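You operate a simulated robot arm through the tools that you are given. There is no shell and no other tool. Be economical: measure what you need, move in short steps, check, and stop when the job is done.

The job below is to be done with a simulated robot arm. You get a single attempt, and the scene is never put back.

Task
Fetch the sub with a purple band and set it on the cream test card.

It is judged by the outcome, as a careful person would: the job done as asked, and still so three seconds after it is handed in. It fails if anything else is knocked over, pushed out of place, dropped, spilled or broken.

Robot
A 7-joint arm with a two-finger parallel gripper, fixed in place. Base frame: the origin is at the foot of the arm, x ahead of it, y to its left, z up. Lengths are in m, angles in rad, forces in N, time in s.
With the tool pointing down near the work surface it reaches from about 0.22 to 0.58 m from the base axis. Its first joint turns from -1.152 to 1.152 rad. Payload 2.5 kg.
Tool frame: the origin (TCP) lies between the finger pads and is the grasp point; the fingertips stand 0.023 m ahead of it; z points along the fingers, y is the line along which they close. Largest opening 0.094 m; finger width 0.038, thickness 0.01; the body of the gripper, 0.054 by 0.096 m, starts 0.039 m behind the TCP.
Orientation is that of the tool frame in the base frame, as [roll, pitch, yaw] about the fixed x, y, z axes, in that order (R = Rz(yaw) Ry(pitch) Rx(roll)). With the fingers straight down and closing along the base's y, the tool's x points along the base's -x, its y along +y and its z along -z.

Tools
- The arm moves only by the tool drive_tool. Its argument "motion" is a list that holds one entry, the list of rows, each a list of 7 numbers: the shift along the tool's x, y, z in m, then the turn, a rotation vector about the tool's x, y, z in rad, then the closure, from 0 (fully open) to 1 (shut). In form: [[[x, y, z, rx, ry, rz, grip], ...]]. A call has 1 to 8 rows; each row is the pose to reach, as a shift and turn from the pose commanded when the call began, along the tool's axes at that moment. Each row takes 0.2 s and may step no farther than 0.05 m and 0.15 rad from the row before; otherwise, or with a gripper value out of range, the whole call is refused. A pose out of reach is approached as far as the arm can. The call stops where the force on the tool passes 40 N (or 10 N more than at its start, if that is more) or the arm is blocked; 0.2 s more then pass. The fingers move at their own pace (about 0.108 m/s each) and stop on an object; they squeeze with about 29 N. The grip force told is the motor's: it shows also when the fingers shut on nothing. Time passes only in rows, and 0.2 s behind the last, so rows that repeat a pose let the fingers close. The reply holds the time, the measured pose of the TCP, the force on the tool along the base axes, the opening and the grip force, in the units named above and with some noise.
- Cameras (640 x 400 px; columns grow to the right, rows downward): "scene" is fixed at [0.0984, -0.396, 0.54]; the picture's right is [0.95, -0.31, 0.00], its down [-0.18, -0.55, -0.82] and it looks along [0.25, 0.78, -0.57] (base axes); focal length 331 px, centre (320, 200). "wrist" rides on the gripper at [-0.039, 0, -0.044] in the tool frame; the picture's right is [0.00, -1.00, 0.00], its down [0.97, 0.00, -0.24] and it looks along [0.24, 0.00, 0.97] (tool axes); focal length 218 px, centre (320, 200). There is no depth. A picture from a camera that has moved, and an enlarged one, comes with that camera's place and axes in the base frame and with its lens.
- capture(camera): a new picture of that camera. No time passes.
- enlarge(camera, box): a new picture of the part [left, top, right, bottom] of that camera's present view, enlarged. No time passes.
- hand_in(): hands the job in; it is judged then, once.

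Work in short steps. Places have to be worked out from the pictures, the camera data and where the tool is seen: move nearer, look again, correct. Check each grasp and each placing, and mend what went wrong. You have 90 turns and 46 pictures in all, those below and enlarged ones among them. Open the gripper and draw the arm clear of the work before you hand the job in, unless the task says otherwise; then end with one line.

The tools are called after "Request:" as name(argument=value, ...) on one line, values as JSON. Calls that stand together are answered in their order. drive_tool: Moves the arm, as the interface text tells. Its arguments: {"type":"object","properties":{"motion":{"type":"array"}},"required":["motion"]} The other tools are called the same way: capture (camera) takes a picture; enlarge (camera, box) takes an enlarged picture of a part of a camera's view; hand_in () hands the job in.

At the start:

```text
clock: 0.0
position: [0.3839, 0.1346, 0.2058]
ee_rot: [3.141, 0.0, -3.142]
force: [-0.1, -0.3, 0.5]
opening: 0.094
gripper_force: 0.0
```

scene: 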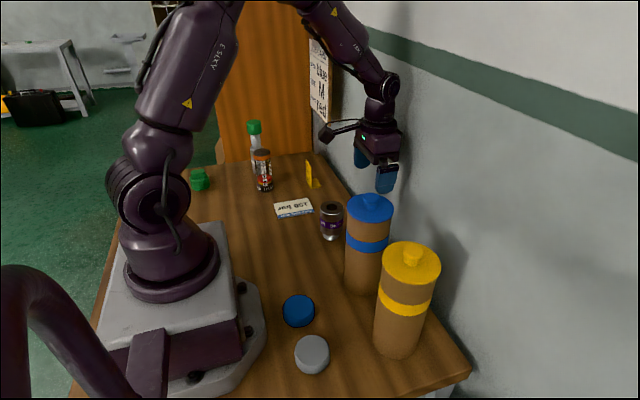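
wrist: 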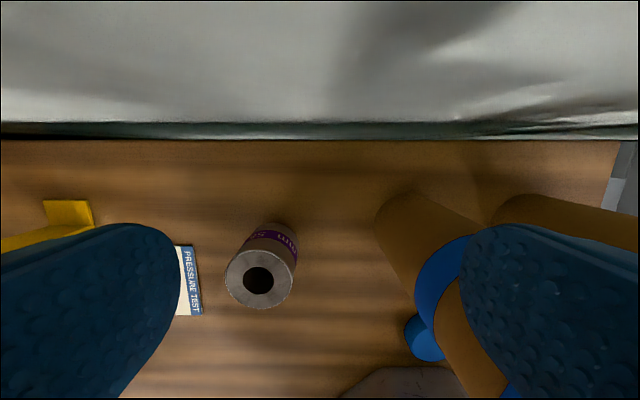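

I'll take a closer look at the candidate (the purple-banded can) and the card in both views.

Request:
enlarge(camera="scene", box=[180, 110, 420, 260])

Request:
enlarge(camera="wrist", box=[160, 180, 480, 380])

```text
2.67 times, centred on (300, 185) of scene
camera zoom: at [0.0984, -0.396, 0.54], right [0.95, -0.31, 0.0], down [-0.18, -0.55, -0.82], along [0.25, 0.78, -0.57], focal length 882 px, centre (373, 240)
```

zoom: 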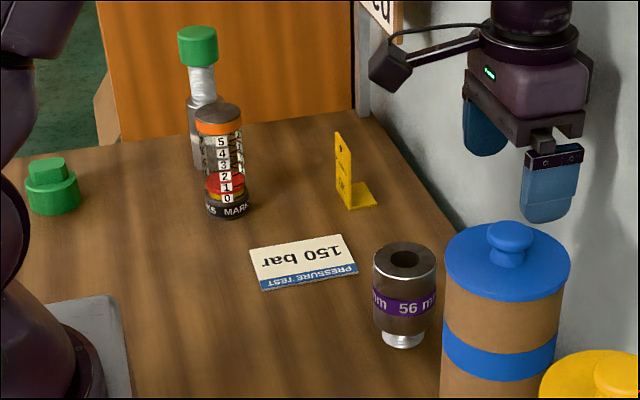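

```text
2.00 times, centred on (320, 280) of wrist
camera zoom: at [0.4223, 0.1345, 0.2483], right [0.0, -1.0, 0.0], down [-0.97, 0.0, 0.24], along [-0.24, 0.0, -0.97], focal length 436 px, centre (320, 40)
```

zoom: 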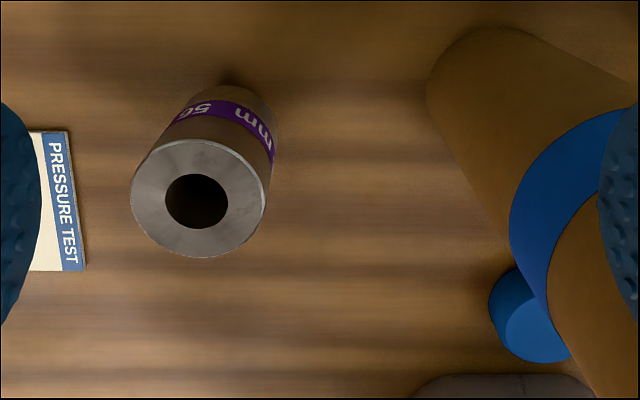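

The purple-banded part is a cylinder near (0.312, 0.187), about 0.085 tall and 0.056 wide, standing on a narrow pin. The card spans roughly x 0.205–0.304, y 0.293–0.364. I'll move at this height above the sub, away from the tall blue can, then look again.

Request:
drive_tool(motion=[[[0, 0.03, 0, 0, 0, 0, 0], [0.02, 0.0525, 0, 0, 0, 0, 0], [0.05, 0.0525, 0, 0, 0, 0, 0], [0.072, 0.0525, 0, 0, 0, 0, 0], [0.072, 0.0525, 0, 0, 0, 0, 0]]])

Request:
capture(camera="wrist")

Request:
capture(camera="scene")

```text
clock: 1.2
position: [0.3128, 0.1847, 0.2024]
ee_rot: [-3.142, 0.001, -3.14]
force: [-0.8, 0.1, 0.0]
opening: 0.094
gripper_force: 0.1
```

```text
41 pictures are left
camera wrist: at [0.3505, 0.1855, 0.2469], right [0.0, -1.0, 0.0], down [-0.97, 0.0, 0.24], along [-0.24, 0.0, -0.97], focal length 218 px, centre (320, 200)
```

wrist: 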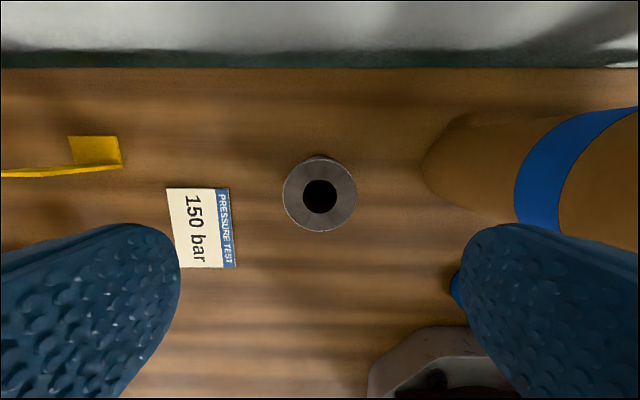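

```text
40 pictures are left
```

scene: 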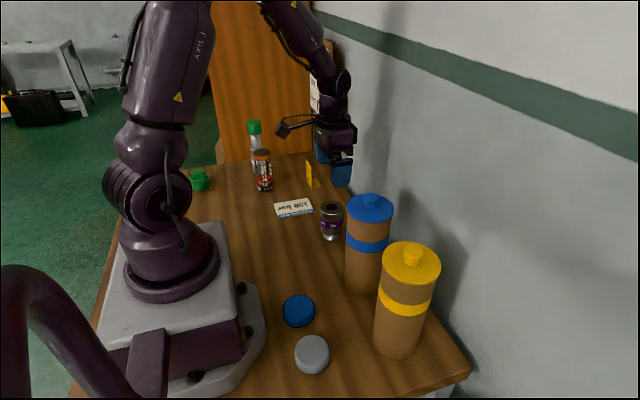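

The hole is centred under the camera line, placing the sub at about (0.313, 0.186), right under the tool, and the fingers straddle it clear of the blue can. I'll go straight down to z ≈ 0.056.

Request:
drive_tool(motion=[[[0, 0, 0.035, 0, 0, 0, 0], [0, 0, 0.07, 0, 0, 0, 0], [0, 0, 0.1, 0, 0, 0, 0], [0, 0, 0.125, 0, 0, 0, 0], [0, 0, 0.14, 0, 0, 0, 0], [0, 0, 0.148, 0, 0, 0, 0], [0, 0, 0.148, 0, 0, 0, 0]]])

Request:
enlarge(camera="scene", box=[240, 130, 400, 260])

Request:
capture(camera="wrist")

```text
clock: 2.8
position: [0.3127, 0.1854, 0.0534]
ee_rot: [3.141, 0.0, 3.141]
force: [-0.3, 0.0, -0.3]
opening: 0.0941
gripper_force: 0.0
```

```text
3.08 times, centred on (320, 195) of scene
camera zoom: at [0.0984, -0.396, 0.54], right [0.95, -0.31, 0.0], down [-0.18, -0.55, -0.82], along [0.25, 0.78, -0.57], focal length 1018 px, centre (320, 215)
```

zoom: 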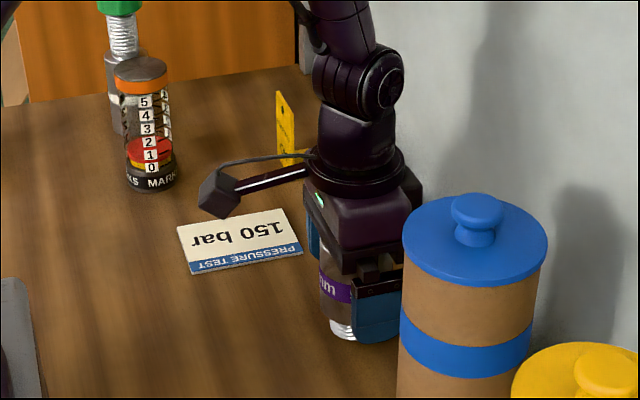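

```text
38 pictures are left
camera wrist: at [0.3512, 0.1865, 0.0985], right [0.0, -1.0, 0.0], down [-0.97, 0.0, 0.24], along [-0.24, 0.0, -0.97], focal length 218 px, centre (320, 200)
```

wrist: 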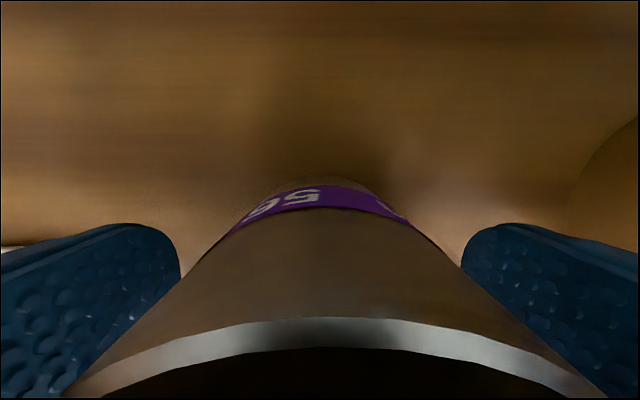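

The fingers straddle the sub evenly, no contact forces. I'll close on it.

Request:
drive_tool(motion=[[[0, 0, 0, 0, 0, 0, 0.5], [0, 0, 0, 0, 0, 0, 1], [0, 0, 0, 0, 0, 0, 1], [0, 0, 0, 0, 0, 0, 1]]])

```text
clock: 3.8
position: [0.3131, 0.1856, 0.0547]
ee_rot: [-3.141, 0.001, -3.141]
force: [0.5, 0.6, -0.9]
opening: 0.0555
gripper_force: 29.1
```

Gripped at 0.0555 m opening (matches 56 mm). I'll lift slowly a few centimetres and check.

Request:
drive_tool(motion=[[[0, 0, -0.005, 0, 0, 0, 1], [0, 0, -0.015, 0, 0, 0, 1], [0, 0, -0.03, 0, 0, 0, 1], [0, 0, -0.05, 0, 0, 0, 1], [0, 0, -0.06, 0, 0, 0, 1], [0, 0, -0.06, 0, 0, 0, 1]]])

Request:
enlarge(camera="scene", box=[240, 130, 400, 260])

Request:
capture(camera="wrist")

```text
clock: 5.2
position: [0.3112, 0.1854, 0.1171]
ee_rot: [-3.141, 0.002, 3.14]
force: [0.3, 0.2, -4.1]
opening: 0.0554
gripper_force: 29.3
```

```text
3.08 times, centred on (320, 195) of scene
camera zoom: at [0.0984, -0.396, 0.5401], right [0.95, -0.31, 0.0], down [-0.18, -0.55, -0.82], along [0.25, 0.78, -0.57], focal length 1018 px, centre (320, 215)
```

zoom: 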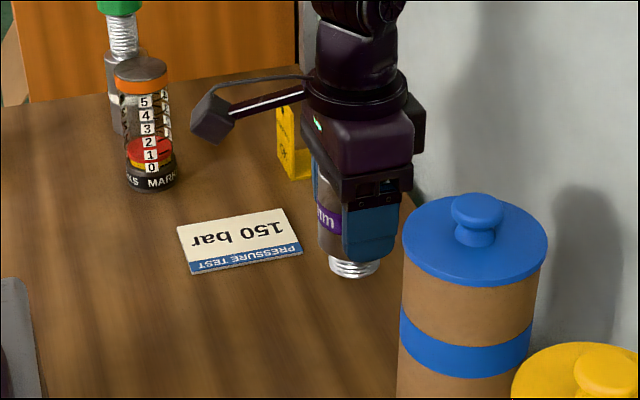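

```text
36 pictures are left
camera wrist: at [0.3501, 0.1868, 0.1606], right [0.0, -1.0, 0.0], down [-0.97, 0.0, 0.24], along [-0.24, 0.0, -0.97], focal length 218 px, centre (320, 200)
```

wrist: 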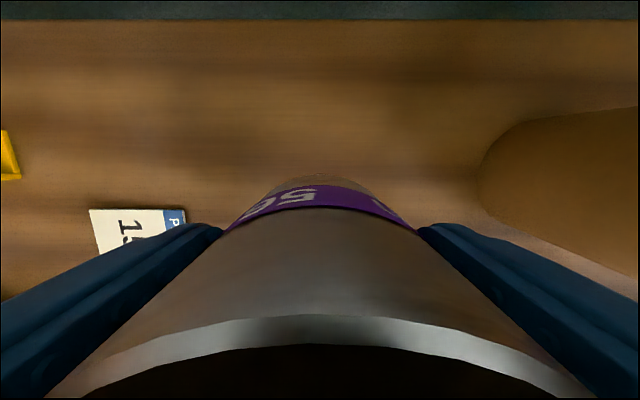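

The sub is held firmly and upright (about 4 N). The card centre is refined to about (0.254, 0.328), so I'll carry the sub over it at this height.

Request:
drive_tool(motion=[[[0.01, 0.02, 0, 0, 0, 0, 1], [0.022, 0.05, 0, 0, 0, 0, 1], [0.034, 0.08, 0, 0, 0, 0, 1], [0.045, 0.11, 0, 0, 0, 0, 1], [0.054, 0.135, 0, 0, 0, 0, 1], [0.058, 0.1445, 0, 0, 0, 0, 1], [0.058, 0.1445, 0, 0, 0, 0, 1]]])

Request:
enlarge(camera="scene", box=[200, 100, 360, 230])

Request:
capture(camera="wrist")

```text
clock: 6.8
position: [0.2549, 0.3302, 0.1186]
ee_rot: [3.14, -0.001, -3.141]
force: [0.1, -0.1, -3.0]
opening: 0.0555
gripper_force: 29.3
```

```text
3.08 times, centred on (280, 165) of scene
camera zoom: at [0.0984, -0.396, 0.5401], right [0.95, -0.31, 0.0], down [-0.18, -0.55, -0.82], along [0.25, 0.78, -0.57], focal length 1018 px, centre (443, 308)
```

zoom: 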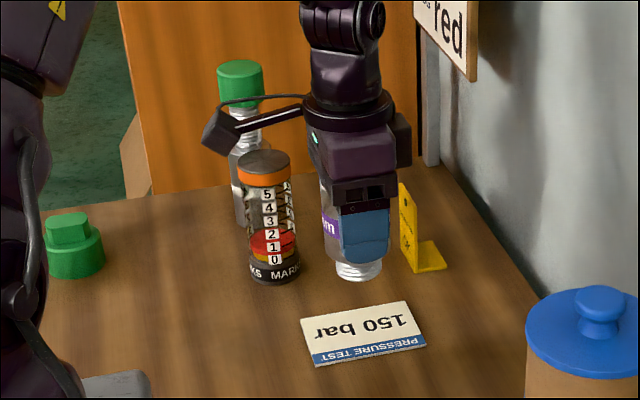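

```text
34 pictures are left
camera wrist: at [0.2928, 0.3308, 0.1623], right [0.0, -1.0, 0.0], down [-0.97, 0.0, 0.24], along [-0.24, 0.0, -0.97], focal length 218 px, centre (320, 200)
```

wrist: 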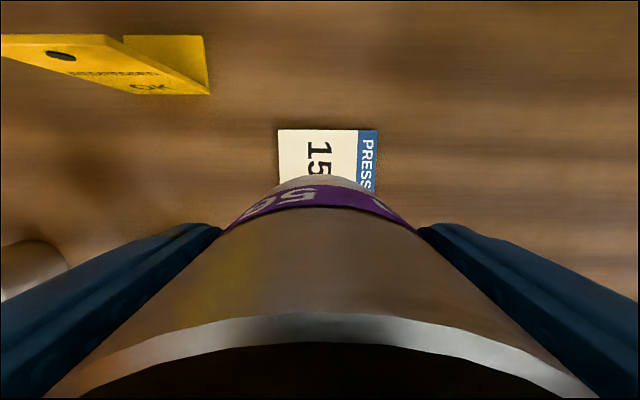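

The sub is over the card (card y 0.290–0.360, far edge x 0.304) and the neighbours are clear. I'll lower to just above the card.

Request:
drive_tool(motion=[[[0, 0, 0.02, 0, 0, 0, 1], [0, 0, 0.04, 0, 0, 0, 1], [0, 0, 0.05, 0, 0, 0, 1], [0, 0, 0.055, 0, 0, 0, 1], [0, 0, 0.057, 0, 0, 0, 1], [0, 0, 0.057, 0, 0, 0, 1]]])

Request:
enlarge(camera="scene", box=[250, 150, 350, 230])

```text
clock: 8.2
position: [0.2541, 0.3301, 0.0593]
ee_rot: [3.141, 0.0, 3.141]
force: [-0.3, 0.1, -3.7]
opening: 0.0557
gripper_force: 29.0
```

```text
5.00 times, centred on (300, 190) of scene
camera zoom: at [0.0984, -0.396, 0.5401], right [0.95, -0.31, 0.0], down [-0.18, -0.55, -0.82], along [0.25, 0.78, -0.57], focal length 1654 px, centre (420, 250)
```

zoom: 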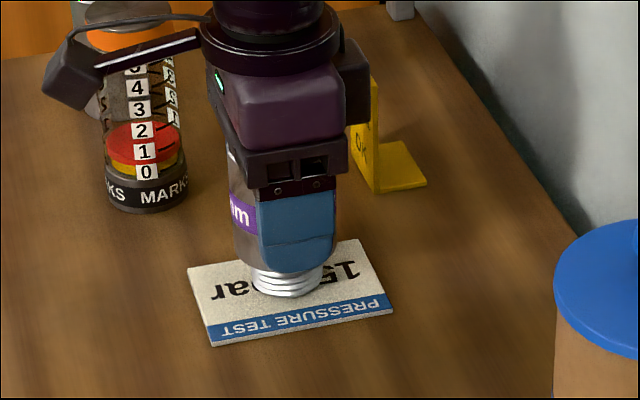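

The weight is still carried (3.7 N) and the pin is over the cream field. I'll lower by small steps until contact.

Request:
drive_tool(motion=[[[0, 0, 0.001, 0, 0, 0, 1], [0, 0, 0.002, 0, 0, 0, 1], [0, 0, 0.002, 0, 0, 0, 1]]])

```text
clock: 9.0
position: [0.2547, 0.3304, 0.0575]
ee_rot: [3.139, -0.001, -3.141]
force: [-4.6, -3.6, 16.9]
opening: 0.0555
gripper_force: 28.8
```

Contact (pushing about 20 N). I'll relax by a little under a millimetre before releasing.

Request:
drive_tool(motion=[[[0, 0, -0.0007, 0, 0, 0, 1], [0, 0, -0.0007, 0, 0, 0, 1]]])

```text
clock: 9.6
position: [0.2555, 0.3318, 0.0584]
ee_rot: [3.14, 0.001, 3.141]
force: [-1.9, 3.7, 12.1]
opening: 0.0553
gripper_force: 28.9
```

Request:
drive_tool(motion=[[[0, 0, -0.0007, 0, 0, 0, 1], [0, 0, -0.0007, 0, 0, 0, 1]]])

```text
clock: 10.2
position: [0.2566, 0.3296, 0.0578]
ee_rot: [-3.14, -0.001, 3.14]
force: [1.6, 0.5, 1.1]
opening: 0.0555
gripper_force: 29.1
```

Force is now near zero, so the sub rests lightly on the card. I'll open slowly to about 0.078 m.

Request:
drive_tool(motion=[[[0, 0, 0, 0, 0, 0, 0.38], [0, 0, 0, 0, 0, 0, 0.3], [0, 0, 0, 0, 0, 0, 0.2], [0, 0, 0, 0, 0, 0, 0.15], [0, 0, 0, 0, 0, 0, 0.15]]])

Request:
enlarge(camera="scene", box=[250, 150, 350, 230])

Request:
capture(camera="wrist")

```text
clock: 11.4
position: [0.2548, 0.3305, 0.0563]
ee_rot: [3.141, -0.002, 3.141]
force: [-0.4, -0.4, 0.9]
opening: 0.0799
gripper_force: 0.0
```

```text
5.00 times, centred on (300, 190) of scene
camera zoom: at [0.0984, -0.396, 0.54], right [0.95, -0.31, 0.0], down [-0.18, -0.55, -0.82], along [0.25, 0.78, -0.57], focal length 1654 px, centre (420, 250)
```

zoom: 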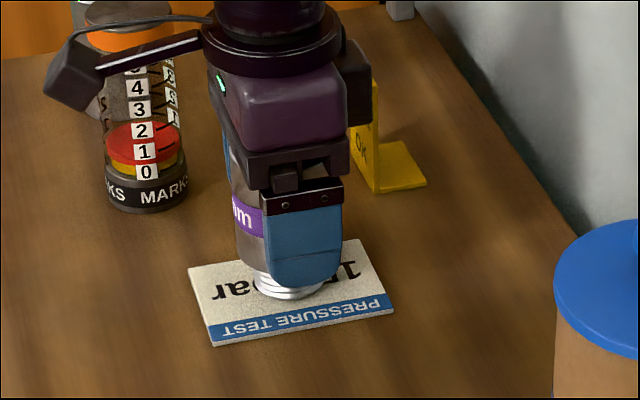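

```text
31 pictures are left
camera wrist: at [0.293, 0.331, 0.1028], right [0.0, -1.0, 0.0], down [-0.97, 0.0, 0.24], along [-0.24, 0.0, -0.97], focal length 218 px, centre (320, 200)
```

wrist: 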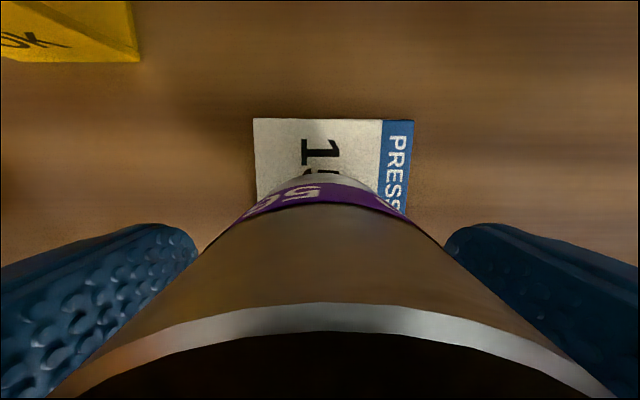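

The sub stands free on the card with gaps on both sides. I'll withdraw straight up.

Request:
drive_tool(motion=[[[0, 0, -0.01, 0, 0, 0, 0.15], [0, 0, -0.03, 0, 0, 0, 0.15], [0, 0, -0.06, 0, 0, 0, 0.15], [0, 0, -0.1, 0, 0, 0, 0.15], [0, 0, -0.14, 0, 0, 0, 0.15], [0, 0, -0.17, 0, 0, 0, 0.15], [0, 0, -0.17, 0, 0, 0, 0]]])

Request:
capture(camera="scene")

Request:
capture(camera="wrist")

```text
clock: 13.0
position: [0.2538, 0.3298, 0.2286]
ee_rot: [-3.141, 0.001, -3.142]
force: [1.1, -0.6, 0.3]
opening: 0.094
gripper_force: 0.0
```

```text
30 pictures are left
```

scene: 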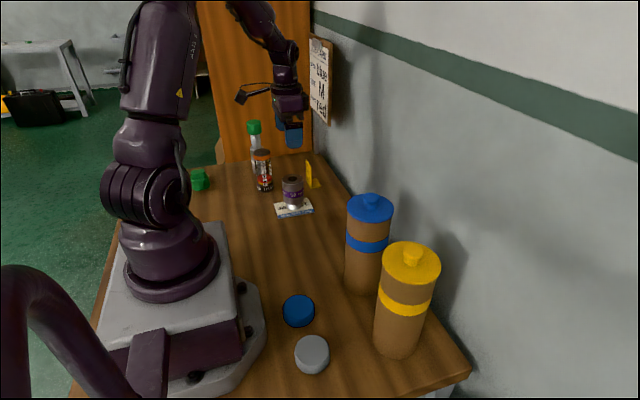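

```text
29 pictures are left
camera wrist: at [0.2919, 0.3297, 0.2736], right [0.0, -1.0, 0.0], down [-0.97, 0.0, 0.24], along [-0.24, 0.0, -0.97], focal length 218 px, centre (320, 200)
```

wrist: 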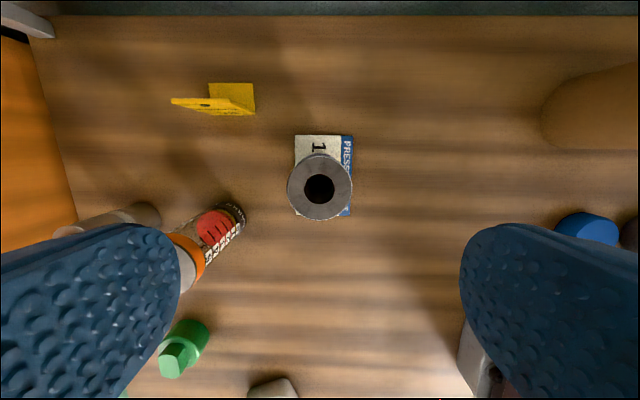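

The sub stands upright on the cream part of the card, the gripper is open and clear, and everything else is where it was. I'm handing the job in.

Request:
hand_in()

```text
The job is handed in.
```

The purple-banded sub is standing upright on the cream test card. The gripper is open and the arm is clear, and nothing else was disturbed.
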